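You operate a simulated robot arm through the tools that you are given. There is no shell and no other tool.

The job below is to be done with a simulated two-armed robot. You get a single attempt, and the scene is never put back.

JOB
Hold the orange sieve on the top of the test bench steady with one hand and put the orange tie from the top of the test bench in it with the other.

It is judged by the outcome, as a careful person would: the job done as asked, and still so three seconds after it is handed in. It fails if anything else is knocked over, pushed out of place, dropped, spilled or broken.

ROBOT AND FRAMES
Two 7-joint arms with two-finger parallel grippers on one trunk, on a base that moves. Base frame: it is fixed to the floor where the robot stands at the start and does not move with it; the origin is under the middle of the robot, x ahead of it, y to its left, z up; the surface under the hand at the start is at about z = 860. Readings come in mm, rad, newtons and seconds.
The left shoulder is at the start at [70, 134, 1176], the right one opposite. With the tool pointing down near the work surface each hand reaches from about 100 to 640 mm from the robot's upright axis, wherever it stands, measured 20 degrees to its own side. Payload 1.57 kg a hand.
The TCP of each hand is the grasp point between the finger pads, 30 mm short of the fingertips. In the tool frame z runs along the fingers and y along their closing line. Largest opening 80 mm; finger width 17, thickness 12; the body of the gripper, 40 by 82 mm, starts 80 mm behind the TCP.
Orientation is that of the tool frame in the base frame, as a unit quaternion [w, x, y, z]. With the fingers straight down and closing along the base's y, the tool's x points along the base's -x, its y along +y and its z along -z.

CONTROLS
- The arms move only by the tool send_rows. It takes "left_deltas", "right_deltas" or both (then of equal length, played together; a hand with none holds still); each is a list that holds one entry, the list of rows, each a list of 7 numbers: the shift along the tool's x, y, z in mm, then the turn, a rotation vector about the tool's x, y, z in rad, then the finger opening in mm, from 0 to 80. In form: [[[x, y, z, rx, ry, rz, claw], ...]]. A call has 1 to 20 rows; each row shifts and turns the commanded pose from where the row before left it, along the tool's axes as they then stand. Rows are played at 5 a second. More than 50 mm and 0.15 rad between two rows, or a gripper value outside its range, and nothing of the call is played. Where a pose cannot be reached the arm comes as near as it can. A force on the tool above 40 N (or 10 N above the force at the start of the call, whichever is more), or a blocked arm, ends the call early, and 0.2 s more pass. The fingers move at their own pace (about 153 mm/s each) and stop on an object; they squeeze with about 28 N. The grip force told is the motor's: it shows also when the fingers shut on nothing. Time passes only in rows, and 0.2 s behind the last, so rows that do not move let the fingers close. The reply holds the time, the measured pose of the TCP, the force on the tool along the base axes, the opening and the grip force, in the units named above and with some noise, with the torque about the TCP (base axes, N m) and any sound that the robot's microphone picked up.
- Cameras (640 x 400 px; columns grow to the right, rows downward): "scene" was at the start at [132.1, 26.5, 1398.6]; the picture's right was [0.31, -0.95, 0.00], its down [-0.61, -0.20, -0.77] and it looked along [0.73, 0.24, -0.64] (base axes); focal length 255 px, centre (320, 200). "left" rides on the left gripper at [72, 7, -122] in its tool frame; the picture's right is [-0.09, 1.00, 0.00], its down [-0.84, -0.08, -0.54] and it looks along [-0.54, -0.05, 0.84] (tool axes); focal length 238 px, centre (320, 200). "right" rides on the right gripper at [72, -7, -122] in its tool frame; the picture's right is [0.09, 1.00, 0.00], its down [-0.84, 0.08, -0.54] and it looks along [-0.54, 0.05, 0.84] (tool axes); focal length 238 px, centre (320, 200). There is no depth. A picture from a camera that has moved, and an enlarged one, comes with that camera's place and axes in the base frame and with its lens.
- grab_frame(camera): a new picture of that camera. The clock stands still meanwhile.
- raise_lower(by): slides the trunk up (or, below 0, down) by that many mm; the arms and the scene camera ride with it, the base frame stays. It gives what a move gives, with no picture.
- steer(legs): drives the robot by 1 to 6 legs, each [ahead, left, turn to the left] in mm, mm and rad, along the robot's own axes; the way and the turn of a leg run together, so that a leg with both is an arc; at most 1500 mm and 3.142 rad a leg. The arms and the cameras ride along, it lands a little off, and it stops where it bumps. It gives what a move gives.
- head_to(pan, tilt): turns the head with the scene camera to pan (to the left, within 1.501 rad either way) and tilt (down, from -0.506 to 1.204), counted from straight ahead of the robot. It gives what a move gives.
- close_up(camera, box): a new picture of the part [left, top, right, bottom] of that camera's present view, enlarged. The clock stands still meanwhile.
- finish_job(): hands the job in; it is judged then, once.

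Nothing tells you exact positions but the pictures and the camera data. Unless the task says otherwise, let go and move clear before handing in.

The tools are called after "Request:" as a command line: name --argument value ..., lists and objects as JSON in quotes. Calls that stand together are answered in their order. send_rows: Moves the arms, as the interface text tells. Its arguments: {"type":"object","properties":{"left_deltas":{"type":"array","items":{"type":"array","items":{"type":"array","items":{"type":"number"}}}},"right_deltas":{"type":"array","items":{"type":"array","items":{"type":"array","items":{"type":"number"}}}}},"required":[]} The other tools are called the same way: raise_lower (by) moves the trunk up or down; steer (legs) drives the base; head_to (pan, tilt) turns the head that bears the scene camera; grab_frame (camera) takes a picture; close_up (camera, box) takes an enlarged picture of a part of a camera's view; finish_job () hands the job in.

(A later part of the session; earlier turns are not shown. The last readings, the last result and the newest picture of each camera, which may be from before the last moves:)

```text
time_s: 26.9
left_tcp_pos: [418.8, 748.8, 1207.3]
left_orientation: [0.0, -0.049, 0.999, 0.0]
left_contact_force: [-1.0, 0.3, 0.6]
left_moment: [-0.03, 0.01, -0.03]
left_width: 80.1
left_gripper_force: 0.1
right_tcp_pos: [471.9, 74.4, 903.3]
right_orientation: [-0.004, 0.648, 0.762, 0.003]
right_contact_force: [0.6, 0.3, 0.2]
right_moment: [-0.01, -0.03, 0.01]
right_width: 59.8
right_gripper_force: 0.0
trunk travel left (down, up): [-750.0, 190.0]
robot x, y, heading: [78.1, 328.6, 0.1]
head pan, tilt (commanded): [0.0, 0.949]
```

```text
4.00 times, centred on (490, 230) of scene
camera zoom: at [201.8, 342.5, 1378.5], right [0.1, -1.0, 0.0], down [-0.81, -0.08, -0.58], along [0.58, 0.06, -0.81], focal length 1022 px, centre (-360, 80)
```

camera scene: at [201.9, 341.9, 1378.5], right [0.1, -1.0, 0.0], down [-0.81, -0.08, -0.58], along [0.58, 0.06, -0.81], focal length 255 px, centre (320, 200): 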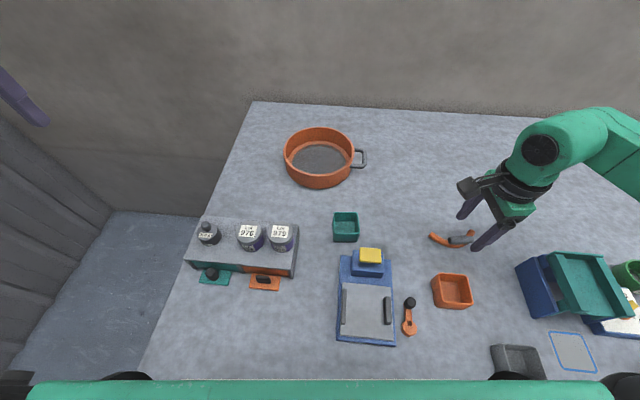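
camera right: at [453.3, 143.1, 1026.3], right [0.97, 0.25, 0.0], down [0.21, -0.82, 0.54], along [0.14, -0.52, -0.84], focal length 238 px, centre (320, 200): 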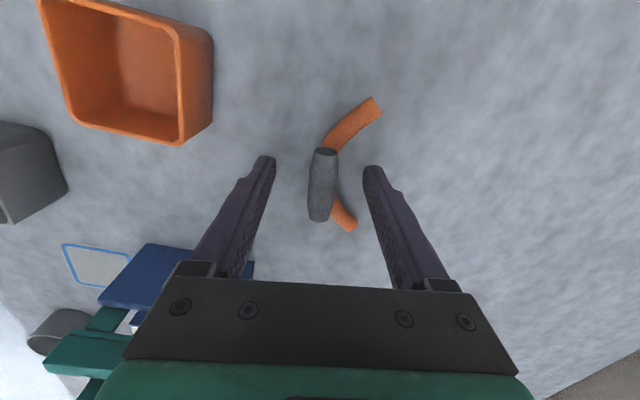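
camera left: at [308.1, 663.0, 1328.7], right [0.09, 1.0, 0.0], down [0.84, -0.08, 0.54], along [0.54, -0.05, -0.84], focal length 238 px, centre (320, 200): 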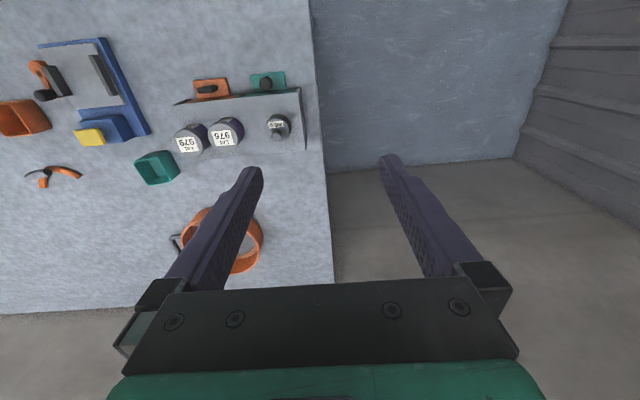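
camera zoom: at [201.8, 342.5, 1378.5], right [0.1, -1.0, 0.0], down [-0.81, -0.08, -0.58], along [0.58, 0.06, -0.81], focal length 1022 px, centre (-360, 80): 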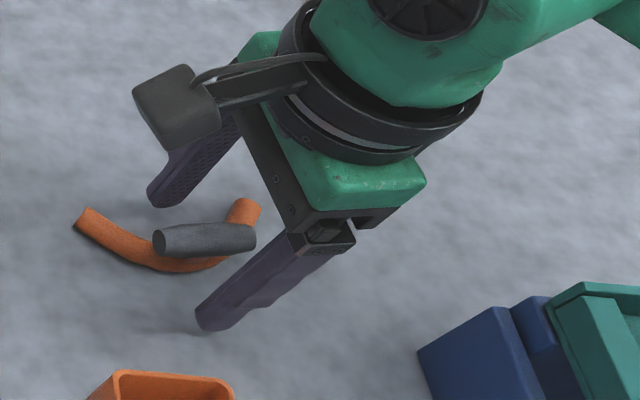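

The sleeve is centred between the fingers at pad height. I'll go down 4 mm more and close on it.

Request:
send_rows --right_deltas '[[[0, 0, 4, 0, 0, 0, 60], [0, 0, 0, 0, 0, 0, 40], [0, 0, 0, 0, 0, 0, 25], [0, 0, 0, 0, 0, 0, 0], [0, 0, 0, 0, 0, 0, 0], [0, 0, 0, 0, 0, 0, 0]]]'

Request:
grab_frame --camera "right"

```text
time_s: 28.3
left_tcp_pos: [417.8, 748.7, 1206.5]
left_orientation: [0.001, -0.049, 0.999, 0.001]
left_contact_force: [0.1, 0.5, 1.3]
left_moment: [-0.01, 0.0, 0.0]
left_width: 80.0
left_gripper_force: 0.0
right_tcp_pos: [470.4, 75.2, 898.2]
right_orientation: [-0.002, 0.648, 0.762, 0.002]
right_contact_force: [0.3, 0.9, 0.3]
right_moment: [-0.02, 0.0, -0.01]
right_width: 17.3
right_gripper_force: 27.9
trunk travel left (down, up): [-750.0, 190.0]
robot x, y, heading: [79.3, 333.7, 0.097]
head pan, tilt (commanded): [0.0, 0.949]
```

```text
taken
camera right: at [452.8, 143.4, 1022.1], right [0.97, 0.25, 0.0], down [0.21, -0.82, 0.54], along [0.14, -0.52, -0.84], focal length 238 px, centre (320, 200)
```

right: 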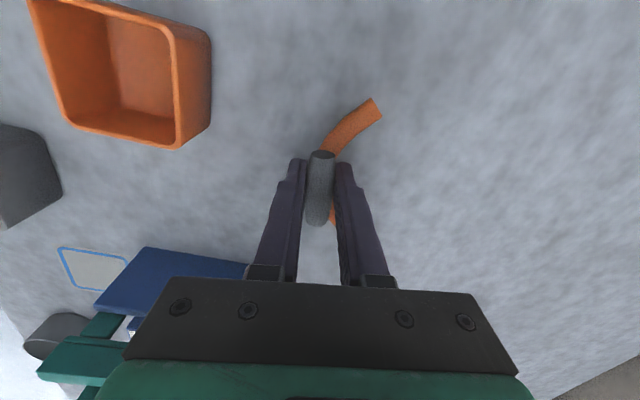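

The fingers hold the sleeve at 17.3 mm opening with full grip force. I'll lift the tie straight up.

Request:
send_rows --right_deltas '[[[0, 0, -10, 0, 0, 0, 0], [0, 0, -30, 0, 0, 0, 0], [0, 0, -40, 0, 0, 0, 0], [0, 0, -40, 0, 0, 0, 0], [0, 0, -40, 0, 0, 0, 0], [0, 0, -40, 0, 0, 0, 0]]]'

Request:
grab_frame --camera "right"

Request:
grab_frame --camera "scene"

```text
time_s: 29.7
left_tcp_pos: [418.3, 749.8, 1206.0]
left_orientation: [0.001, -0.049, 0.999, 0.0]
left_contact_force: [0.1, 0.0, 0.1]
left_moment: [-0.03, -0.02, -0.01]
left_width: 80.0
left_gripper_force: 0.0
right_tcp_pos: [469.5, 76.7, 1097.0]
right_orientation: [-0.003, 0.648, 0.762, 0.002]
right_contact_force: [0.6, 0.2, 0.2]
right_moment: [0.02, -0.02, -0.02]
right_width: 0.0
right_gripper_force: 21.2
trunk travel left (down, up): [-750.0, 190.0]
robot x, y, heading: [77.2, 331.0, 0.099]
head pan, tilt (commanded): [0.0, 0.949]
```

```text
taken
camera right: at [452.6, 145.0, 1221.3], right [0.97, 0.25, 0.0], down [0.21, -0.82, 0.54], along [0.13, -0.52, -0.84], focal length 238 px, centre (320, 200)
```

right: 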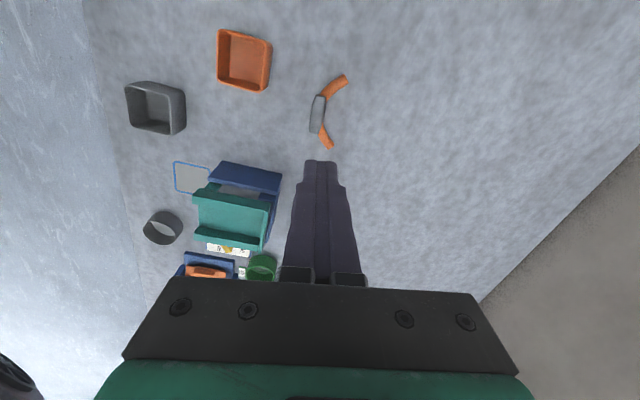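

```text
taken
camera scene: at [201.4, 343.1, 1378.5], right [0.1, -1.0, 0.0], down [-0.81, -0.08, -0.58], along [0.58, 0.06, -0.81], focal length 255 px, centre (320, 200)
```

scene: 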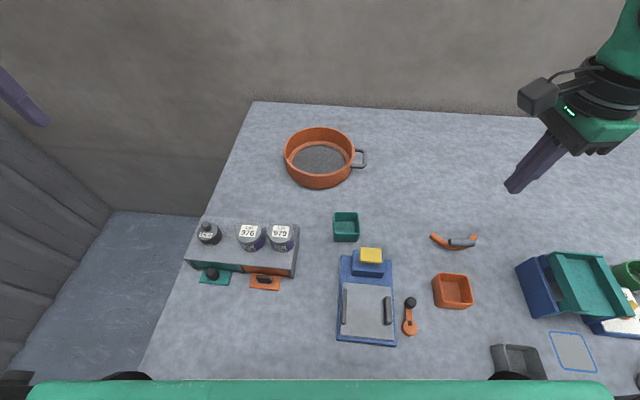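

The grip slipped: the fingers are shut and the tie is still on the bench. I'll look closely at how it lies now.

Request:
close_up --camera "right" --box '[270, 60, 370, 160]'

Request:
close_up --camera "scene" --box '[415, 215, 495, 265]'

```text
4.00 times, centred on (320, 110) of right
camera zoom: at [452.6, 145.0, 1221.3], right [0.97, 0.25, 0.0], down [0.21, -0.82, 0.54], along [0.13, -0.52, -0.84], focal length 953 px, centre (320, 560)
```

zoom: 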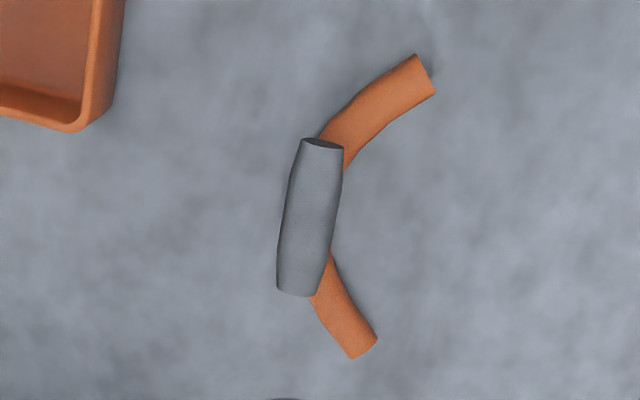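

```text
8.00 times, centred on (455, 240) of scene
camera zoom: at [201.4, 343.1, 1378.5], right [0.1, -1.0, 0.0], down [-0.81, -0.08, -0.58], along [0.58, 0.06, -0.81], focal length 2043 px, centre (-760, -120)
```

zoom: 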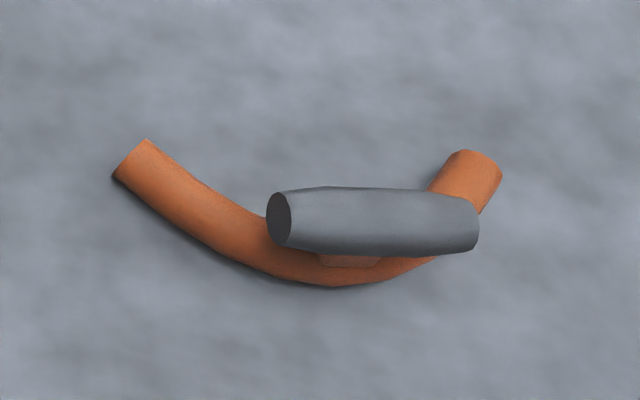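

The tie turned by about 0.09 rad and moved a few mm, but it is still upright. I'll line up with it again, grip a little lower, and lift only a few mm to see how it behaves.

Request:
send_rows --right_deltas '[[[-2.7, -4.0, 30, 0, 0, 0.089, 60], [0, 0, 40, 0, 0, 0, 60], [0, 0, 40, 0, 0, 0, 60], [0, 0, 40, 0, 0, 0, 60], [0, 0, 25, 0, 0, 0, 60]]]'

Request:
grab_frame --camera "right"

```text
time_s: 30.9
left_tcp_pos: [417.7, 750.2, 1206.5]
left_orientation: [0.002, -0.048, 0.999, 0.0]
left_contact_force: [0.4, 0.5, 0.1]
left_moment: [-0.01, 0.0, 0.04]
left_width: 80.1
left_gripper_force: 0.0
right_tcp_pos: [470.0, 73.3, 921.6]
right_orientation: [-0.003, 0.681, 0.732, 0.004]
right_contact_force: [-0.3, 0.2, -0.9]
right_moment: [0.02, -0.02, 0.0]
right_width: 59.8
right_gripper_force: 0.0
trunk travel left (down, up): [-750.0, 190.0]
robot x, y, heading: [78.0, 329.1, 0.099]
head pan, tilt (commanded): [0.0, 0.949]
```

```text
taken
camera right: at [457.3, 142.9, 1045.9], right [0.99, 0.16, 0.0], down [0.14, -0.83, 0.54], along [0.09, -0.53, -0.84], focal length 238 px, centre (320, 200)
```

right: 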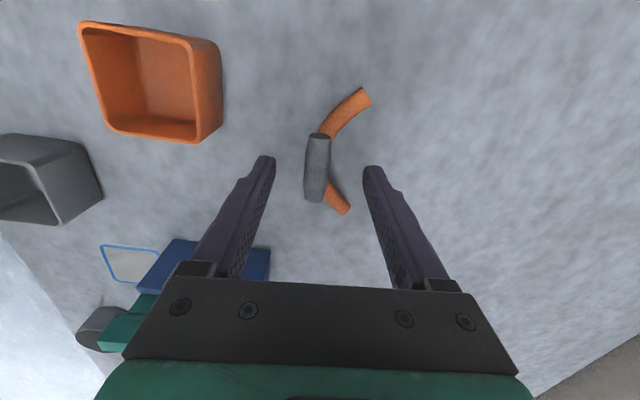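

The sleeve is again between the fingers. I'll make a small correction, go down to about z = 893 and close.

Request:
send_rows --right_deltas '[[[2, -2.5, 14, 0, 0, 0, 60], [0, 0, 14, 0, 0, 0, 60], [0, 0, 0, 0, 0, 0, 60], [0, 0, 0, 0, 0, 0, 35], [0, 0, 0, 0, 0, 0, 20], [0, 0, 0, 0, 0, 0, 0], [0, 0, 0, 0, 0, 0, 0], [0, 0, 0, 0, 0, 0, 0]]]'

Request:
close_up --camera "right" --box '[240, 70, 400, 270]'

Request:
close_up --camera "scene" --box '[415, 180, 525, 249]'

```text
time_s: 32.7
left_tcp_pos: [418.6, 748.8, 1206.8]
left_orientation: [0.001, -0.049, 0.999, 0.001]
left_contact_force: [0.2, 0.7, -0.3]
left_moment: [0.01, 0.01, 0.01]
left_width: 80.0
left_gripper_force: 0.0
right_tcp_pos: [465.0, 74.9, 894.2]
right_orientation: [-0.003, 0.682, 0.732, 0.002]
right_contact_force: [-0.4, -0.2, 0.4]
right_moment: [0.02, -0.01, 0.01]
right_width: 17.4
right_gripper_force: 28.0
trunk travel left (down, up): [-750.0, 190.0]
robot x, y, heading: [76.5, 330.9, 0.099]
head pan, tilt (commanded): [0.0, 0.949]
```

```text
2.00 times, centred on (320, 170) of right
camera zoom: at [453.3, 144.2, 1018.0], right [0.99, 0.16, 0.0], down [0.14, -0.83, 0.54], along [0.09, -0.53, -0.84], focal length 477 px, centre (320, 260)
```

zoom: 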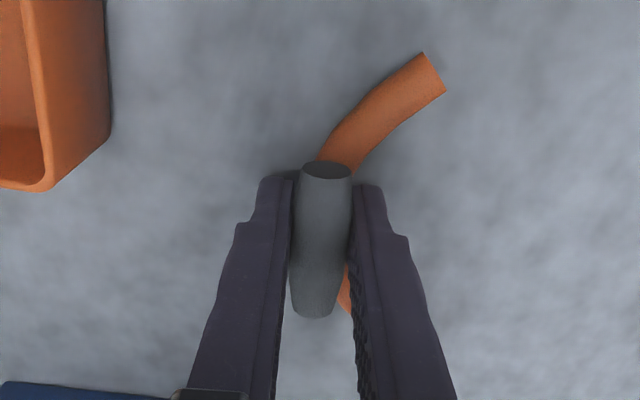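

```text
5.80 times, centred on (470, 214) of scene
camera zoom: at [201.6, 342.4, 1378.5], right [0.1, -1.0, 0.0], down [-0.81, -0.08, -0.58], along [0.58, 0.06, -0.81], focal length 1481 px, centre (-550, 116)
```

zoom: 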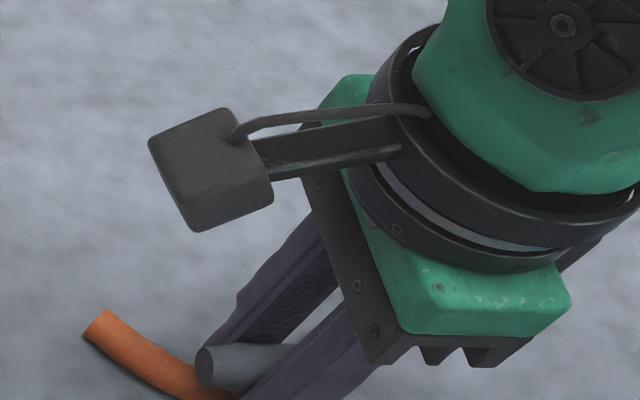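

The sleeve sits exactly at the grasp point with 28 N on it. I'll lift by just 6 mm in small steps and read the force.

Request:
send_rows --right_deltas '[[[0, 0, -2, 0, 0, 0, 0], [0, 0, -2, 0, 0, 0, 0], [0, 0, -2, 0, 0, 0, 0]]]'

Request:
close_up --camera "right" --box '[240, 70, 400, 270]'

```text
time_s: 33.5
left_tcp_pos: [417.9, 749.0, 1206.0]
left_orientation: [0.001, -0.049, 0.999, 0.0]
left_contact_force: [-0.7, 0.5, -0.4]
left_moment: [-0.01, 0.0, 0.01]
left_width: 79.8
left_gripper_force: 0.0
right_tcp_pos: [463.5, 74.0, 901.8]
right_orientation: [-0.003, 0.681, 0.732, 0.003]
right_contact_force: [-0.1, -0.2, -0.2]
right_moment: [0.0, 0.01, 0.01]
right_width: 17.5
right_gripper_force: 28.1
trunk travel left (down, up): [-750.0, 190.0]
robot x, y, heading: [81.0, 328.9, 0.1]
head pan, tilt (commanded): [0.0, 0.949]
```

```text
2.00 times, centred on (320, 170) of right
camera zoom: at [452.9, 144.1, 1024.7], right [0.99, 0.16, 0.0], down [0.14, -0.83, 0.54], along [0.09, -0.53, -0.84], focal length 477 px, centre (320, 260)
```

zoom: 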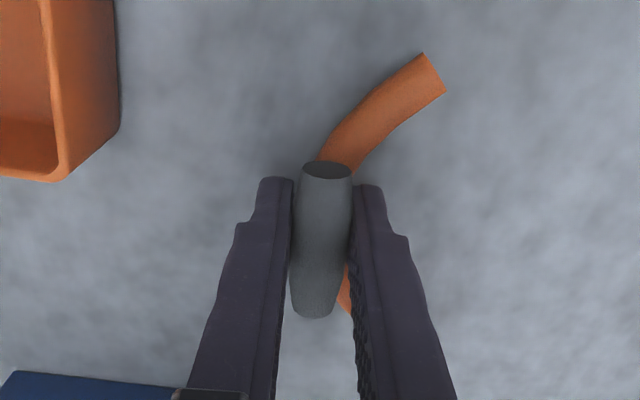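

The tie is rising with the hand this time. I'll keep lifting slowly and check it again.

Request:
send_rows --right_deltas '[[[0, 0, -2, 0, 0, 0, 0], [0, 0, -3, 0, 0, 0, 0], [0, 0, -4, 0, 0, 0, 0], [0, 0, -5, 0, 0, 0, 0], [0, 0, -5, 0, 0, 0, 0], [0, 0, -4, 0, 0, 0, 0], [0, 0, -3, 0, 0, 0, 0], [0, 0, -2, 0, 0, 0, 0]]]'

Request:
close_up --camera "right" --box '[240, 70, 400, 270]'

Request:
close_up --camera "scene" --box '[415, 170, 525, 249]'

```text
time_s: 35.3
left_tcp_pos: [418.2, 750.0, 1205.3]
left_orientation: [0.0, -0.049, 0.999, 0.001]
left_contact_force: [-0.1, -0.4, 0.0]
left_moment: [0.04, -0.01, -0.02]
left_width: 80.1
left_gripper_force: 0.1
right_tcp_pos: [464.4, 73.3, 929.4]
right_orientation: [-0.003, 0.681, 0.732, 0.003]
right_contact_force: [-0.9, -0.3, 0.2]
right_moment: [0.01, 0.01, 0.02]
right_width: 17.4
right_gripper_force: 28.0
trunk travel left (down, up): [-750.0, 190.0]
robot x, y, heading: [77.6, 329.9, 0.103]
head pan, tilt (commanded): [0.0, 0.949]
```

```text
2.00 times, centred on (320, 170) of right
camera zoom: at [453.1, 143.5, 1053.0], right [0.99, 0.16, 0.0], down [0.14, -0.83, 0.54], along [0.09, -0.53, -0.84], focal length 477 px, centre (320, 260)
```

zoom: 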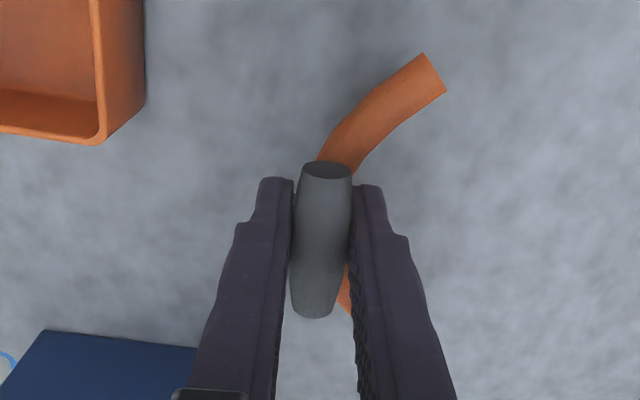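

```text
5.06 times, centred on (470, 210) of scene
camera zoom: at [201.6, 342.4, 1378.5], right [0.1, -1.0, 0.0], down [-0.81, -0.08, -0.58], along [0.58, 0.06, -0.81], focal length 1293 px, centre (-440, 152)
```

zoom: 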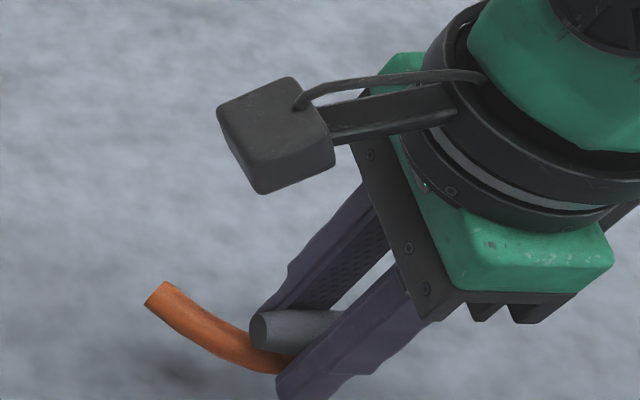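

The tie is held firmly with no slip. I'll lift it gently to about z = 1010 and check once more.

Request:
send_rows --right_deltas '[[[0, 0, -3, 0, 0, 0, 0], [0, 0, -6, 0, 0, 0, 0], [0, 0, -9, 0, 0, 0, 0], [0, 0, -10, 0, 0, 0, 0], [0, 0, -10, 0, 0, 0, 0], [0, 0, -10, 0, 0, 0, 0], [0, 0, -10, 0, 0, 0, 0], [0, 0, -9, 0, 0, 0, 0], [0, 0, -7, 0, 0, 0, 0], [0, 0, -4, 0, 0, 0, 0], [0, 0, -2, 0, 0, 0, 0]]]'

Request:
grab_frame --camera "right"

Request:
grab_frame --camera "scene"

Request:
close_up --camera "scene" --box '[275, 115, 375, 195]'

```text
time_s: 37.7
left_tcp_pos: [418.1, 749.2, 1206.4]
left_orientation: [0.0, -0.049, 0.999, 0.001]
left_contact_force: [-0.2, 0.5, 0.8]
left_moment: [-0.01, 0.0, 0.04]
left_width: 79.7
left_gripper_force: 0.1
right_tcp_pos: [464.5, 73.0, 1009.1]
right_orientation: [-0.003, 0.682, 0.731, 0.002]
right_contact_force: [0.2, -0.4, -1.2]
right_moment: [-0.01, -0.03, -0.04]
right_width: 17.6
right_gripper_force: 28.0
trunk travel left (down, up): [-750.0, 190.0]
robot x, y, heading: [76.7, 330.2, 0.099]
head pan, tilt (commanded): [0.0, 0.949]
```

```text
taken
camera right: at [452.6, 142.7, 1132.6], right [0.99, 0.16, 0.0], down [0.14, -0.83, 0.54], along [0.09, -0.53, -0.84], focal length 238 px, centre (320, 200)
```

right: 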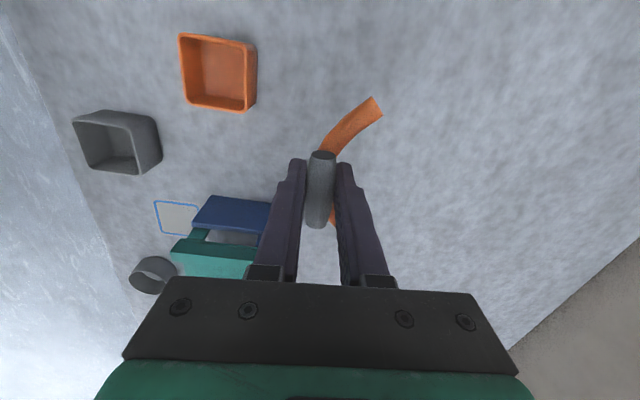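

```text
taken
camera scene: at [201.6, 342.4, 1378.5], right [0.1, -1.0, 0.0], down [-0.81, -0.08, -0.58], along [0.58, 0.06, -0.81], focal length 255 px, centre (320, 200)
```

scene: 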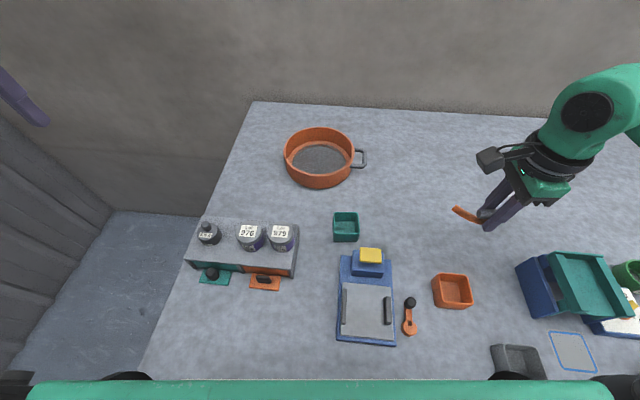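

```text
5.00 times, centred on (325, 155) of scene
camera zoom: at [201.6, 342.4, 1378.5], right [0.1, -1.0, 0.0], down [-0.81, -0.08, -0.58], along [0.58, 0.06, -0.81], focal length 1277 px, centre (295, 425)
```

zoom: 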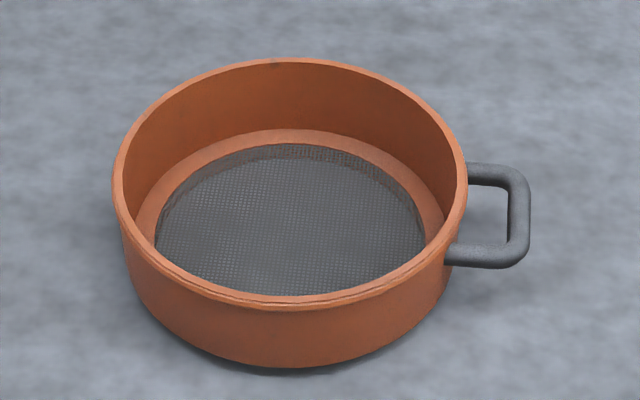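

The tie is held securely at z = 1009. The sieve now measures out at a centre of about (689, 391) with a 92 mm radius and a rim near z = 914. I'll bring the left hand high above the sieve's left wall to check reach.

Request:
send_rows --left_deltas '[[[-23.4, -29.4, 14.6, 0, 0, 0, 80], [-23.4, -29.4, 14.6, 0, 0, 0, 80], [-23.4, -29.4, 14.6, 0, 0, 0, 80], [-23.4, -29.4, 14.6, 0, 0, 0, 80], [-23.4, -29.4, 14.6, 0, 0, 0, 80], [-23.4, -29.4, 14.6, 0, 0, 0, 80], [-23.4, -29.4, 14.6, 0, 0, 0, 80], [-23.4, -29.4, 14.6, 0, 0, 0, 80], [-23.4, -29.4, 14.6, 0, 0, 0, 80], [-23.4, -29.4, 14.6, 0, 0, 0, 80]]]'

Request:
grab_frame --camera "left"

Request:
grab_frame --camera "scene"

```text
time_s: 39.9
left_tcp_pos: [586.6, 529.2, 1053.9]
left_orientation: [0.001, -0.049, 0.999, 0.0]
left_contact_force: [0.1, -0.4, 0.5]
left_moment: [0.02, -0.01, -0.01]
left_width: 80.1
left_gripper_force: 0.1
left hand out of reach, approached as far as the arm can: row 7, 8, 9, 10
right_tcp_pos: [465.3, 73.4, 1008.2]
right_orientation: [-0.002, 0.681, 0.732, 0.002]
right_contact_force: [0.3, 0.1, 0.6]
right_moment: [0.0, 0.02, 0.01]
right_width: 17.3
right_gripper_force: 28.2
trunk travel left (down, up): [-750.0, 190.0]
robot x, y, heading: [77.8, 329.7, 0.099]
head pan, tilt (commanded): [0.0, 0.949]
```

```text
taken
camera left: at [514.4, 528.9, 1176.8], right [-0.01, 1.0, 0.0], down [0.84, 0.01, 0.54], along [0.54, 0.0, -0.84], focal length 238 px, centre (320, 200)
```

left: 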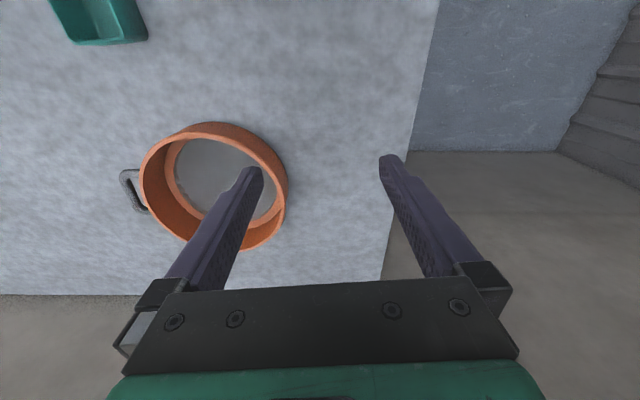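

```text
taken
camera scene: at [202.4, 342.5, 1378.4], right [0.1, -1.0, 0.0], down [-0.81, -0.08, -0.58], along [0.58, 0.06, -0.81], focal length 255 px, centre (320, 200)
```

scene: 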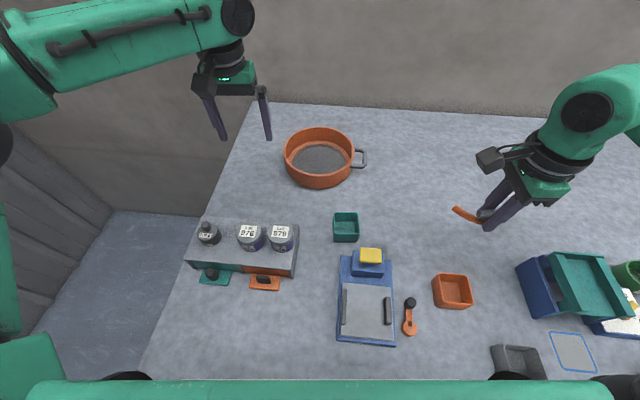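

The left hand can't get there with the tool straight down, but leaning it forward about the finger-closing axis extends the reach and keeps the pads flat on the wall. I'll tilt it 0.25 rad and move above the sieve's left wall.

Request:
send_rows --left_deltas '[[[0, 0, 0, 0, -0.125, 0, 80], [0, 0, 0, 0, -0.125, 0, 80], [-18, -14.5, 18.5, 0, 0, 0, 80], [-18, -14.5, 18.5, 0, 0, 0, 80], [-18, -14.5, 18.5, 0, 0, 0, 80], [-18, -14.5, 18.5, 0, 0, 0, 80]]]'

Request:
grab_frame --camera "left"

Request:
grab_frame --camera "scene"

```text
time_s: 41.3
left_tcp_pos: [623.4, 514.4, 1010.7]
left_orientation: [0.125, -0.049, 0.991, 0.006]
left_contact_force: [0.5, -1.1, 0.2]
left_moment: [0.02, -0.01, 0.01]
left_width: 79.8
left_gripper_force: 0.0
left hand out of reach, approached as far as the arm can: row 4, 5, 6
right_tcp_pos: [464.1, 71.6, 1009.8]
right_orientation: [-0.004, 0.682, 0.732, 0.003]
right_contact_force: [0.5, 0.5, 0.1]
right_moment: [-0.02, 0.02, 0.01]
right_width: 17.4
right_gripper_force: 27.8
trunk travel left (down, up): [-750.0, 190.0]
robot x, y, heading: [77.7, 330.4, 0.094]
head pan, tilt (commanded): [0.0, 0.949]
```

```text
taken
camera left: at [524.0, 511.2, 1110.2], right [-0.01, 1.0, 0.02], down [0.68, -0.01, 0.73], along [0.73, 0.02, -0.68], focal length 238 px, centre (320, 200)
```

left: 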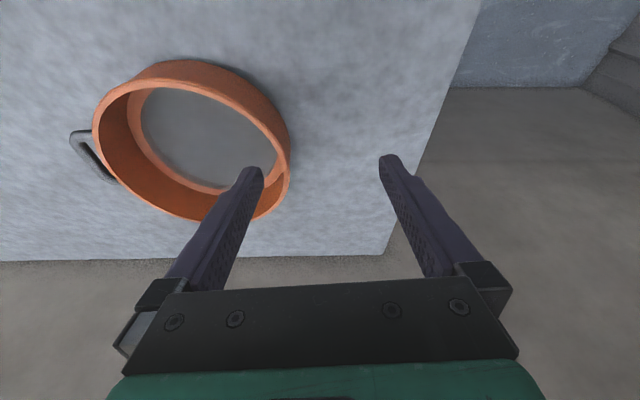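

```text
taken
camera scene: at [202.7, 341.9, 1378.4], right [0.1, -1.0, 0.0], down [-0.81, -0.08, -0.58], along [0.58, 0.06, -0.81], focal length 255 px, centre (320, 200)
```

scene: 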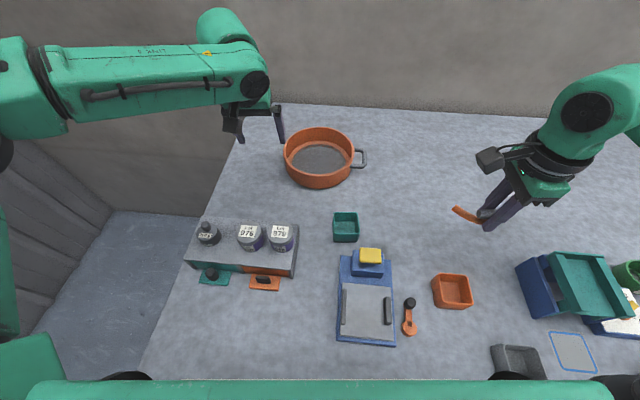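

The tilt helped only partly; the limit looks like wrist roll rather than arm length. I'll level the hand, turn it about 0.4 rad the free way, and aim for the near-left part of the wall, whose radial direction matches.

Request:
send_rows --left_deltas '[[[0, 0, 0, 0, 0.125, 0, 80], [0, 0, 0, 0, 0.125, 0, 80], [0, 0, 0, 0, 0, -0.14, 80], [0, 0, 0, 0, 0, -0.14, 80], [0, 0, 0, 0, 0, -0.14, 80]]]'

```text
time_s: 42.5
left_tcp_pos: [588.0, 535.0, 1014.4]
left_orientation: [0.001, -0.257, 0.966, 0.0]
left_contact_force: [-0.1, 1.2, -0.6]
left_moment: [0.0, 0.04, -0.01]
left_width: 79.7
left_gripper_force: 0.2
left hand out of reach, approached as far as the arm can: row 1, 2
right_tcp_pos: [464.2, 72.7, 1009.1]
right_orientation: [-0.003, 0.682, 0.732, 0.002]
right_contact_force: [0.6, 0.0, -0.3]
right_moment: [0.0, 0.01, 0.01]
right_width: 17.4
right_gripper_force: 27.9
trunk travel left (down, up): [-750.0, 190.0]
robot x, y, heading: [77.9, 328.7, 0.103]
head pan, tilt (commanded): [0.0, 0.949]
```

The hand is level and turned. I'll try moving it toward the near-left wall at this height.

Request:
send_rows --left_deltas '[[[-5.8, -28.7, 5, 0, 0, 0, 80], [-5.8, -28.7, 5, 0, 0, 0, 80], [-5.8, -28.7, 5, 0, 0, 0, 80]]]'

```text
time_s: 43.3
left_tcp_pos: [572.6, 511.1, 1009.4]
left_orientation: [0.001, -0.256, 0.967, -0.001]
left_contact_force: [0.9, 0.2, -0.8]
left_moment: [-0.02, -0.02, 0.01]
left_width: 80.1
left_gripper_force: 0.1
left hand out of reach, approached as far as the arm can: row 1, 2, 3
right_tcp_pos: [464.2, 73.7, 1008.1]
right_orientation: [-0.003, 0.681, 0.732, 0.002]
right_contact_force: [-0.9, -0.3, -0.3]
right_moment: [-0.03, 0.0, 0.01]
right_width: 17.5
right_gripper_force: 27.6
trunk travel left (down, up): [-750.0, 190.0]
robot x, y, heading: [79.0, 330.0, 0.095]
head pan, tilt (commanded): [0.0, 0.949]
```

The arm is bent with the elbow out, so the limit is wrist bend at this height rather than length. I'll lower the hand to z ≈ 958, still clear above the rim, and then move forward.

Request:
send_rows --left_deltas '[[[0, 0, 25, 0, 0, 0, 80], [0, 0, 25, 0, 0, 0, 80], [0, 0, 0, 0, 0, 0, 80]]]'

Request:
send_rows --left_deltas '[[[-15, 0, 0, 0, 0, 0, 80], [-15, 0, 0, 0, 0, 0, 80]]]'

Request:
grab_frame --camera "scene"

```text
time_s: 44.1
left_tcp_pos: [565.3, 515.6, 961.1]
left_orientation: [0.002, -0.257, 0.966, -0.001]
left_contact_force: [0.1, 0.0, 0.4]
left_moment: [0.01, -0.03, 0.01]
left_width: 80.2
left_gripper_force: 0.0
left hand out of reach, approached as far as the arm can: row 1, 2
right_tcp_pos: [464.5, 72.4, 1007.7]
right_orientation: [-0.003, 0.681, 0.732, 0.002]
right_contact_force: [-0.8, 0.0, -0.9]
right_moment: [0.01, -0.01, 0.0]
right_width: 17.3
right_gripper_force: 28.2
trunk travel left (down, up): [-750.0, 190.0]
robot x, y, heading: [80.1, 331.1, 0.1]
head pan, tilt (commanded): [0.0, 0.949]
```

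```text
time_s: 44.7
left_tcp_pos: [579.9, 539.3, 964.3]
left_orientation: [0.0, -0.257, 0.966, 0.001]
left_contact_force: [-0.3, -0.3, -0.3]
left_moment: [0.0, -0.01, -0.01]
left_width: 80.1
left_gripper_force: 0.1
left hand out of reach, approached as far as the arm can: row 1, 2
right_tcp_pos: [464.7, 72.9, 1009.5]
right_orientation: [-0.003, 0.682, 0.732, 0.003]
right_contact_force: [-0.2, -0.2, -0.6]
right_moment: [0.02, 0.04, 0.0]
right_width: 17.6
right_gripper_force: 28.2
trunk travel left (down, up): [-750.0, 190.0]
robot x, y, heading: [74.2, 330.4, 0.102]
head pan, tilt (commanded): [0.0, 0.949]
```

```text
taken
camera scene: at [201.8, 342.6, 1378.5], right [0.1, -1.0, 0.0], down [-0.81, -0.08, -0.58], along [0.58, 0.06, -0.81], focal length 255 px, centre (320, 200)
```

scene: 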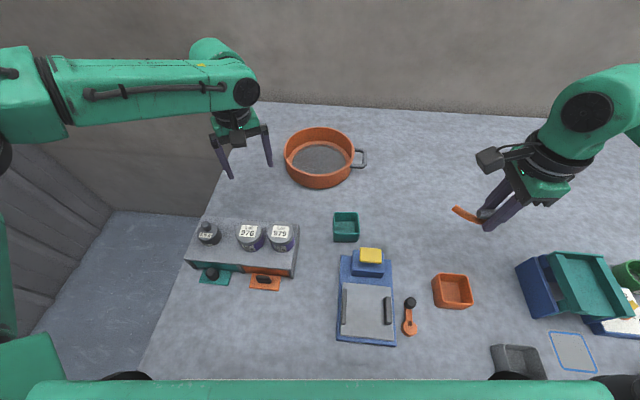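

The left hand's reach toward the middle is limited here: it stops about 80 mm short of the sieve wall. Driving a little farther ahead should fix that. First I'll raise and retract the left hand, and lower the tie to just above the bench so nothing can fall far while the base moves.

Request:
send_rows --left_deltas '[[[10, 5, -15, 0, 0, 0, 80], [10, 5, -15, 0, 0, 0, 80], [10, 5, -15, 0, 0, 0, 80], [10, 5, -15, 0, 0, 0, 80], [0, 0, 0, 0, 0, 0, 80], [0, 0, 0, 0, 0, 0, 80], [0, 0, 0, 0, 0, 0, 80], [0, 0, 0, 0, 0, 0, 80], [0, 0, 0, 0, 0, 0, 80], [0, 0, 0, 0, 0, 0, 80], [0, 0, 0, 0, 0, 0, 80], [0, 0, 0, 0, 0, 0, 80]]]' --right_deltas '[[[0, 0, 3, 0, 0, 0, 0], [0, 0, 6, 0, 0, 0, 0], [0, 0, 9, 0, 0, 0, 0], [0, 0, 11, 0, 0, 0, 0], [0, 0, 12, 0, 0, 0, 0], [0, 0, 12, 0, 0, 0, 0], [0, 0, 12, 0, 0, 0, 0], [0, 0, 11, 0, 0, 0, 0], [0, 0, 9, 0, 0, 0, 0], [0, 0, 7, 0, 0, 0, 0], [0, 0, 4, 0, 0, 0, 0], [0, 0, 2, 0, 0, 0, 0]]]'

Request:
grab_frame --camera "right"

Request:
grab_frame --camera "scene"

```text
time_s: 47.3
left_tcp_pos: [533.3, 537.6, 1026.7]
left_orientation: [0.001, -0.256, 0.967, 0.0]
left_contact_force: [-0.3, 0.2, -0.2]
left_moment: [0.0, -0.01, -0.03]
left_width: 80.1
left_gripper_force: 0.0
right_tcp_pos: [464.9, 74.4, 911.6]
right_orientation: [-0.002, 0.681, 0.732, 0.002]
right_contact_force: [1.0, -0.2, -0.7]
right_moment: [-0.01, 0.03, 0.0]
right_width: 17.5
right_gripper_force: 28.0
trunk travel left (down, up): [-750.0, 190.0]
robot x, y, heading: [73.4, 329.8, 0.095]
head pan, tilt (commanded): [0.0, 0.949]
```

```text
taken
camera right: at [453.9, 144.3, 1034.8], right [0.99, 0.16, 0.0], down [0.14, -0.83, 0.54], along [0.09, -0.53, -0.84], focal length 238 px, centre (320, 200)
```

right: 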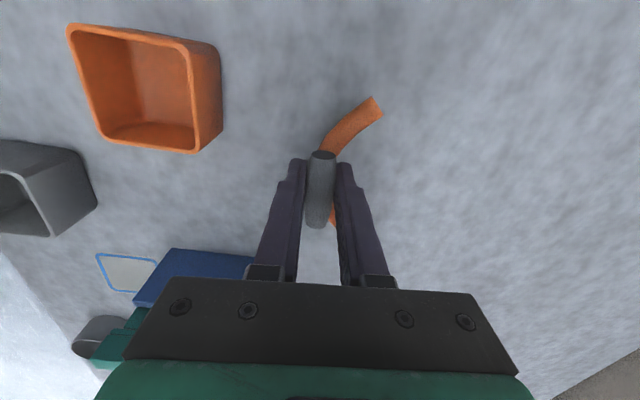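

```text
taken
camera scene: at [201.7, 342.4, 1378.5], right [0.1, -1.0, 0.0], down [-0.81, -0.08, -0.58], along [0.58, 0.06, -0.81], focal length 255 px, centre (320, 200)
```

scene: 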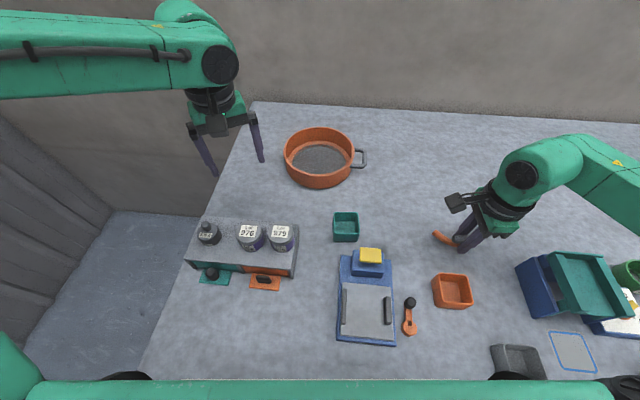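

The tie is now only about 15 mm above the bench and the left hand is clear. I'll drive ahead in short steps, watching for any bump.

Request:
steer --legs '[[15, 0, 0]]'

Request:
steer --legs '[[15, 0, 0]]'

```text
time_s: 48.0
left_tcp_pos: [546.2, 538.7, 1028.8]
left_orientation: [0.002, -0.256, 0.967, 0.0]
left_contact_force: [-0.4, 0.6, 0.6]
left_moment: [-0.01, -0.07, -0.03]
left_width: 80.2
left_gripper_force: 0.0
right_tcp_pos: [477.0, 75.4, 913.2]
right_orientation: [-0.002, 0.682, 0.732, 0.005]
right_contact_force: [-0.4, -0.5, 0.6]
right_moment: [-0.03, -0.04, 0.02]
right_width: 17.5
right_gripper_force: 28.3
trunk travel left (down, up): [-750.0, 190.0]
robot x, y, heading: [93.5, 329.4, 0.1]
head pan, tilt (commanded): [0.0, 0.949]
```

```text
time_s: 48.8
left_tcp_pos: [561.1, 539.5, 1027.9]
left_orientation: [0.001, -0.256, 0.967, 0.0]
left_contact_force: [-0.1, 0.6, -0.2]
left_moment: [0.02, -0.01, 0.01]
left_width: 80.1
left_gripper_force: 0.0
right_tcp_pos: [492.8, 77.2, 912.2]
right_orientation: [-0.002, 0.682, 0.732, 0.005]
right_contact_force: [-0.3, -0.4, -0.2]
right_moment: [0.0, -0.01, 0.03]
right_width: 17.4
right_gripper_force: 28.3
trunk travel left (down, up): [-750.0, 190.0]
robot x, y, heading: [111.1, 331.5, 0.101]
head pan, tilt (commanded): [0.0, 0.949]
```

No bump yet, and the tie is still held at about x = 108 for the base. I'll take two more short steps.

Request:
steer --legs '[[12, 0, 0]]'

Request:
steer --legs '[[12, 0, 0]]'

```text
time_s: 49.6
left_tcp_pos: [573.5, 540.8, 1027.7]
left_orientation: [0.002, -0.255, 0.967, 0.0]
left_contact_force: [-0.2, 0.2, 0.3]
left_moment: [0.0, -0.04, 0.02]
left_width: 79.9
left_gripper_force: 0.1
right_tcp_pos: [504.3, 78.7, 912.7]
right_orientation: [-0.002, 0.681, 0.732, 0.003]
right_contact_force: [-0.4, 0.0, -0.4]
right_moment: [0.0, -0.02, -0.01]
right_width: 17.4
right_gripper_force: 28.2
trunk travel left (down, up): [-750.0, 190.0]
robot x, y, heading: [117.4, 337.6, 0.103]
head pan, tilt (commanded): [0.0, 0.949]
```

```text
time_s: 50.3
left_tcp_pos: [584.7, 542.7, 1028.5]
left_orientation: [0.001, -0.256, 0.967, 0.001]
left_contact_force: [0.1, 1.0, 0.4]
left_moment: [0.01, -0.01, 0.02]
left_width: 79.8
left_gripper_force: 0.2
right_tcp_pos: [515.8, 79.2, 913.2]
right_orientation: [-0.002, 0.682, 0.731, 0.003]
right_contact_force: [0.5, 0.1, -0.3]
right_moment: [-0.03, -0.06, -0.02]
right_width: 17.5
right_gripper_force: 28.1
trunk travel left (down, up): [-750.0, 190.0]
robot x, y, heading: [128.5, 333.4, 0.1]
head pan, tilt (commanded): [0.0, 0.949]
```

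I'm at about x = 129 with no bump and the tie still in hand. I'll stop driving here. Now I'll lean the left hand forward about its closing axis, so its pads stay parallel to the wall, and move it above the sieve's left wall.

Request:
send_rows --left_deltas '[[[0, 0, 0, 0, 0, 0.106, 80], [0, 0, 0, 0, 0, 0.106, 80], [0, 0, 0, 0, 0, 0.106, 80], [0, 0, 0, 0, -0.125, 0, 80], [0, 0, 0, 0, -0.125, 0, 80], [0, 0, 0, 0, -0.125, 0, 80], [0, 0, 0, 0, -0.125, 0, 80], [0, 0, 0, 0, 0, 0, 80]]]'

Request:
grab_frame --camera "scene"

Request:
grab_frame --camera "left"

```text
time_s: 52.1
left_tcp_pos: [587.4, 542.3, 1027.1]
left_orientation: [0.247, -0.096, 0.964, 0.025]
left_contact_force: [-0.1, 0.1, -0.9]
left_moment: [0.0, 0.01, 0.02]
left_width: 79.9
left_gripper_force: 0.1
right_tcp_pos: [519.6, 80.8, 911.1]
right_orientation: [-0.003, 0.681, 0.732, 0.002]
right_contact_force: [-0.1, -0.3, -0.1]
right_moment: [0.04, 0.0, 0.01]
right_width: 17.4
right_gripper_force: 27.8
trunk travel left (down, up): [-750.0, 190.0]
robot x, y, heading: [128.1, 337.3, 0.099]
head pan, tilt (commanded): [0.0, 0.949]
```

```text
taken
camera scene: at [254.9, 347.6, 1378.5], right [0.1, -1.0, 0.0], down [-0.81, -0.08, -0.58], along [0.58, 0.06, -0.81], focal length 255 px, centre (320, 200)
```

scene: 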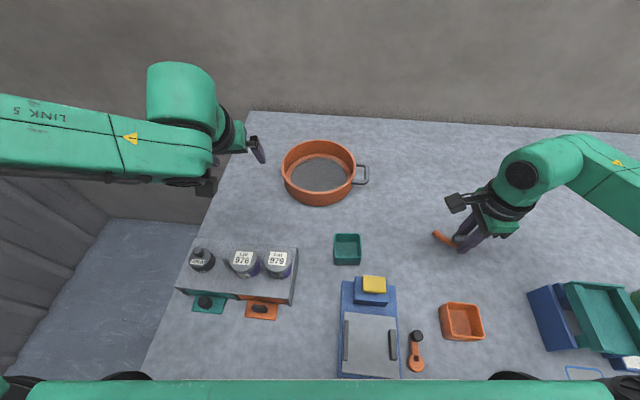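

```text
taken
camera left: at [465.8, 524.2, 1099.2], right [-0.12, 0.99, 0.04], down [0.48, 0.02, 0.88], along [0.87, 0.12, -0.48], focal length 238 px, centre (320, 200)
```

left: 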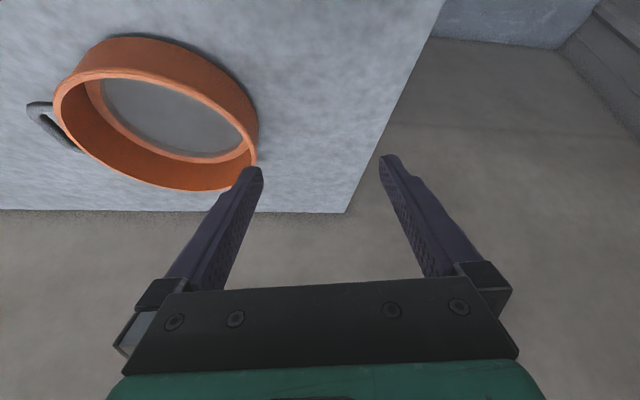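

The lean of 0.5 rad was reached without trouble. I'll now move the left hand to above the sieve's left wall, staying well above the rim.

Request:
send_rows --left_deltas '[[[-9.8, -20.1, 19.6, 0, 0, 0, 80], [-9.8, -20.1, 19.6, 0, 0, 0, 80], [-9.8, -20.1, 19.6, 0, 0, 0, 80], [-9.8, -20.1, 19.6, 0, 0, 0, 80], [0, 0, 0, 0, 0, 0, 80]]]'

Request:
grab_frame --camera "left"

Request:
grab_frame --camera "scene"

```text
time_s: 53.3
left_tcp_pos: [665.1, 486.3, 980.5]
left_orientation: [0.247, -0.096, 0.964, 0.025]
left_contact_force: [-0.1, -0.4, -0.7]
left_moment: [0.01, 0.04, 0.02]
left_width: 79.8
left_gripper_force: 0.2
left hand out of reach, approached as far as the arm can: row 4
right_tcp_pos: [517.6, 80.6, 911.4]
right_orientation: [-0.003, 0.682, 0.732, 0.003]
right_contact_force: [0.5, 1.2, -0.4]
right_moment: [-0.02, 0.0, -0.02]
right_width: 17.2
right_gripper_force: 28.1
trunk travel left (down, up): [-750.0, 190.0]
robot x, y, heading: [126.4, 335.9, 0.095]
head pan, tilt (commanded): [0.0, 0.949]
```

```text
taken
camera left: at [544.9, 467.8, 1053.5], right [-0.12, 0.99, 0.04], down [0.48, 0.02, 0.88], along [0.87, 0.12, -0.48], focal length 238 px, centre (320, 200)
```

left: 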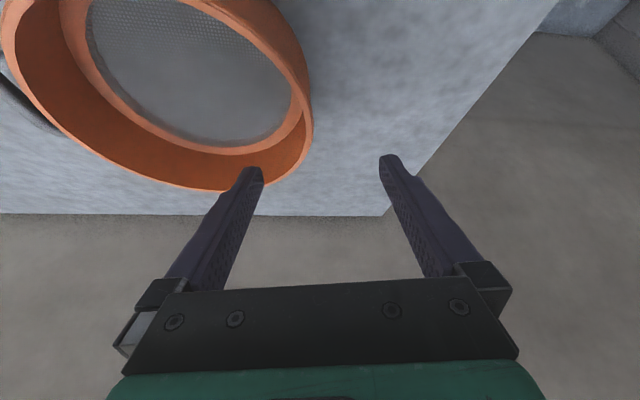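

```text
taken
camera scene: at [253.5, 347.8, 1378.6], right [0.1, -1.0, 0.0], down [-0.81, -0.08, -0.58], along [0.58, 0.06, -0.81], focal length 255 px, centre (320, 200)
```

scene: 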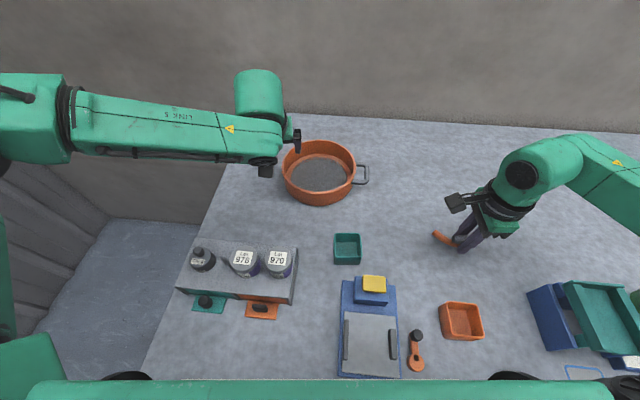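

The left hand is almost over the wall at (665, 486, 980), and the rim shows up where my sieve estimate predicts. I'll lean a little more to gain reach and bring it to z ≈ 955 above the wall, then check.

Request:
send_rows --left_deltas '[[[0, 0, 0, 0, -0.1, 0, 80], [0, 0, 0, 0, -0.1, 0, 80], [7.6, -4.5, 10, 0, 0, 0, 80], [7.6, -4.5, 10, 0, 0, 0, 80], [0, 0, 0, 0, 0, 0, 80]]]'

Request:
grab_frame --camera "left"

Request:
close_up --camera "scene" --box '[180, 60, 380, 220]'

```text
time_s: 54.5
left_tcp_pos: [664.1, 485.5, 960.7]
left_orientation: [0.342, -0.093, 0.935, 0.033]
left_contact_force: [0.2, 0.6, 0.3]
left_moment: [0.0, 0.0, -0.01]
left_width: 80.0
left_gripper_force: 0.0
left hand out of reach, approached as far as the arm can: row 3, 4
right_tcp_pos: [518.2, 78.9, 910.4]
right_orientation: [-0.004, 0.681, 0.732, 0.003]
right_contact_force: [-0.2, 0.0, -0.3]
right_moment: [0.01, 0.03, 0.03]
right_width: 17.5
right_gripper_force: 28.2
trunk travel left (down, up): [-750.0, 190.0]
robot x, y, heading: [128.7, 334.1, 0.098]
head pan, tilt (commanded): [0.0, 0.949]
```

```text
taken
camera left: at [530.5, 466.3, 1007.6], right [-0.13, 0.99, 0.06], down [0.3, -0.02, 0.95], along [0.95, 0.14, -0.29], focal length 238 px, centre (320, 200)
```

left: 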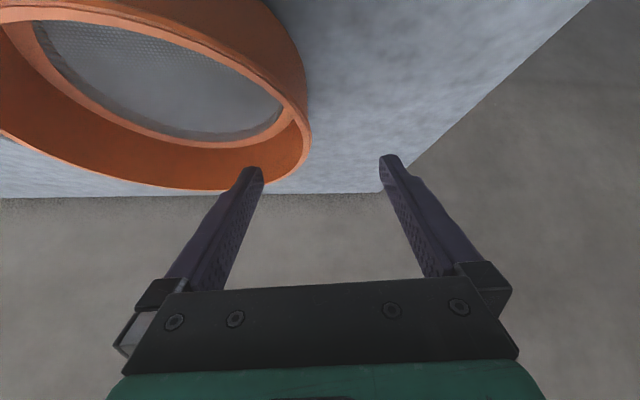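

```text
2.50 times, centred on (280, 140) of scene
camera zoom: at [254.5, 347.6, 1378.5], right [0.1, -1.0, 0.0], down [-0.81, -0.08, -0.58], along [0.58, 0.06, -0.81], focal length 638 px, centre (420, 350)
```

zoom: 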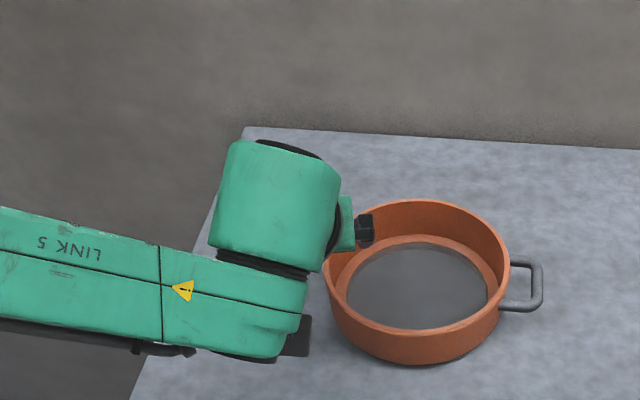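

At the front, both hands together stay a few centimetres short of a comfortable reach. The left end of the bench would put the sieve only about 310 mm away. I'll back the left hand off and carry the tie slowly to a clear spot on the bench near (545, 335), beside the sieve, where I can set it down safely and reach it again from the left end.

Request:
send_rows --left_deltas '[[[-12.9, 0, -15.3, 0, 0, 0, 80], [-12.9, 0, -15.3, 0, 0, 0, 80], [7.9, 18.7, -16.5, 0, 0, 0, 80], [7.9, 18.7, -16.5, 0, 0, 0, 80], [7.9, 18.7, -16.5, 0, 0, 0, 80], [7.9, 18.7, -16.5, 0, 0, 0, 80], [0, 0, 0, 0, 0.14, 0, 80], [0, 0, 0, 0, 0.14, 0, 80], [0, 0, 0, 0, 0.14, 0, 80], [0, 0, 0, 0, 0.14, 0, 80], [0, 0, 0, 0, 0.14, 0, 80], [0, 0, 0, 0, 0, 0, 80], [0, 0, 0, 0, 0, 0, 80], [0, 0, 0, 0, 0, 0, 80], [0, 0, 0, 0, 0, 0, 80], [0, 0, 0, 0, 0, 0, 80], [0, 0, 0, 0, 0, 0, 80], [0, 0, 0, 0, 0, 0, 80], [0, 0, 0, 0, 0, 0, 80], [0, 0, 0, 0, 0, 0, 80]]]' --right_deltas '[[[0, 0, -3, 0, 0, 0, 0], [0, 0, -6, 0, 0, 0, 0], [0, 0, -9, 0, 0, 0, 0], [0, 0, -9, 0, 0, 0, 0], [0, 0, -8, 0, 0, 0, 0], [0, 0, -5, 0, 0, 0, 0], [4.4, 0.8, 0, 0, 0, 0, 0], [9.8, 1.7, 0, 0, 0, 0, 0], [15.3, 2.7, 0, 0, 0, 0, 0], [20.7, 3.7, 0, 0, 0, 0, 0], [24, 4.3, 0, 0, 0, 0, 0], [26.2, 4.65, 0, 0, 0, 0, 0], [26.2, 4.65, 0, 0, 0, 0, 0], [26.2, 4.65, 0, 0, 0, 0, 0], [26.2, 4.65, 0, 0, 0, 0, 0], [24, 4.3, 0, 0, 0, 0, 0], [20.7, 3.7, 0, 0, 0, 0, 0], [15.3, 2.7, 0, 0, 0, 0, 0], [9.8, 1.7, 0, 0, 0, 0, 0], [4.4, 0.8, 0, 0, 0, 0, 0]]]'

Request:
grab_frame --camera "scene"

Request:
grab_frame --camera "right"

```text
time_s: 58.7
left_tcp_pos: [582.5, 547.5, 1030.9]
left_orientation: [0.001, -0.099, 0.995, 0.001]
left_contact_force: [-0.3, -0.1, -0.2]
left_moment: [0.0, -0.01, -0.02]
left_width: 80.0
left_gripper_force: 0.1
right_tcp_pos: [544.8, 336.7, 951.9]
right_orientation: [-0.003, 0.682, 0.732, 0.002]
right_contact_force: [0.3, 0.2, -0.6]
right_moment: [0.01, 0.01, 0.02]
right_width: 17.3
right_gripper_force: 28.1
trunk travel left (down, up): [-750.0, 190.0]
robot x, y, heading: [129.1, 335.7, 0.101]
head pan, tilt (commanded): [0.0, 0.949]
```

```text
taken
camera scene: at [254.5, 347.9, 1378.5], right [0.1, -1.0, 0.0], down [-0.81, -0.08, -0.58], along [0.58, 0.06, -0.81], focal length 255 px, centre (320, 200)
```

scene: 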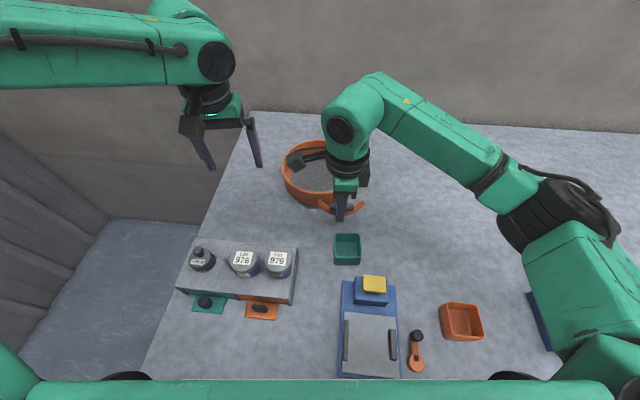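

```text
taken
camera right: at [532.9, 405.7, 1076.8], right [0.99, 0.16, 0.0], down [0.14, -0.83, 0.54], along [0.09, -0.53, -0.84], focal length 238 px, centre (320, 200)
```

right: 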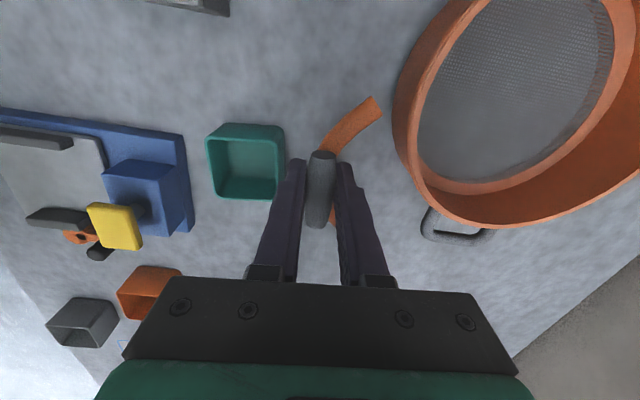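

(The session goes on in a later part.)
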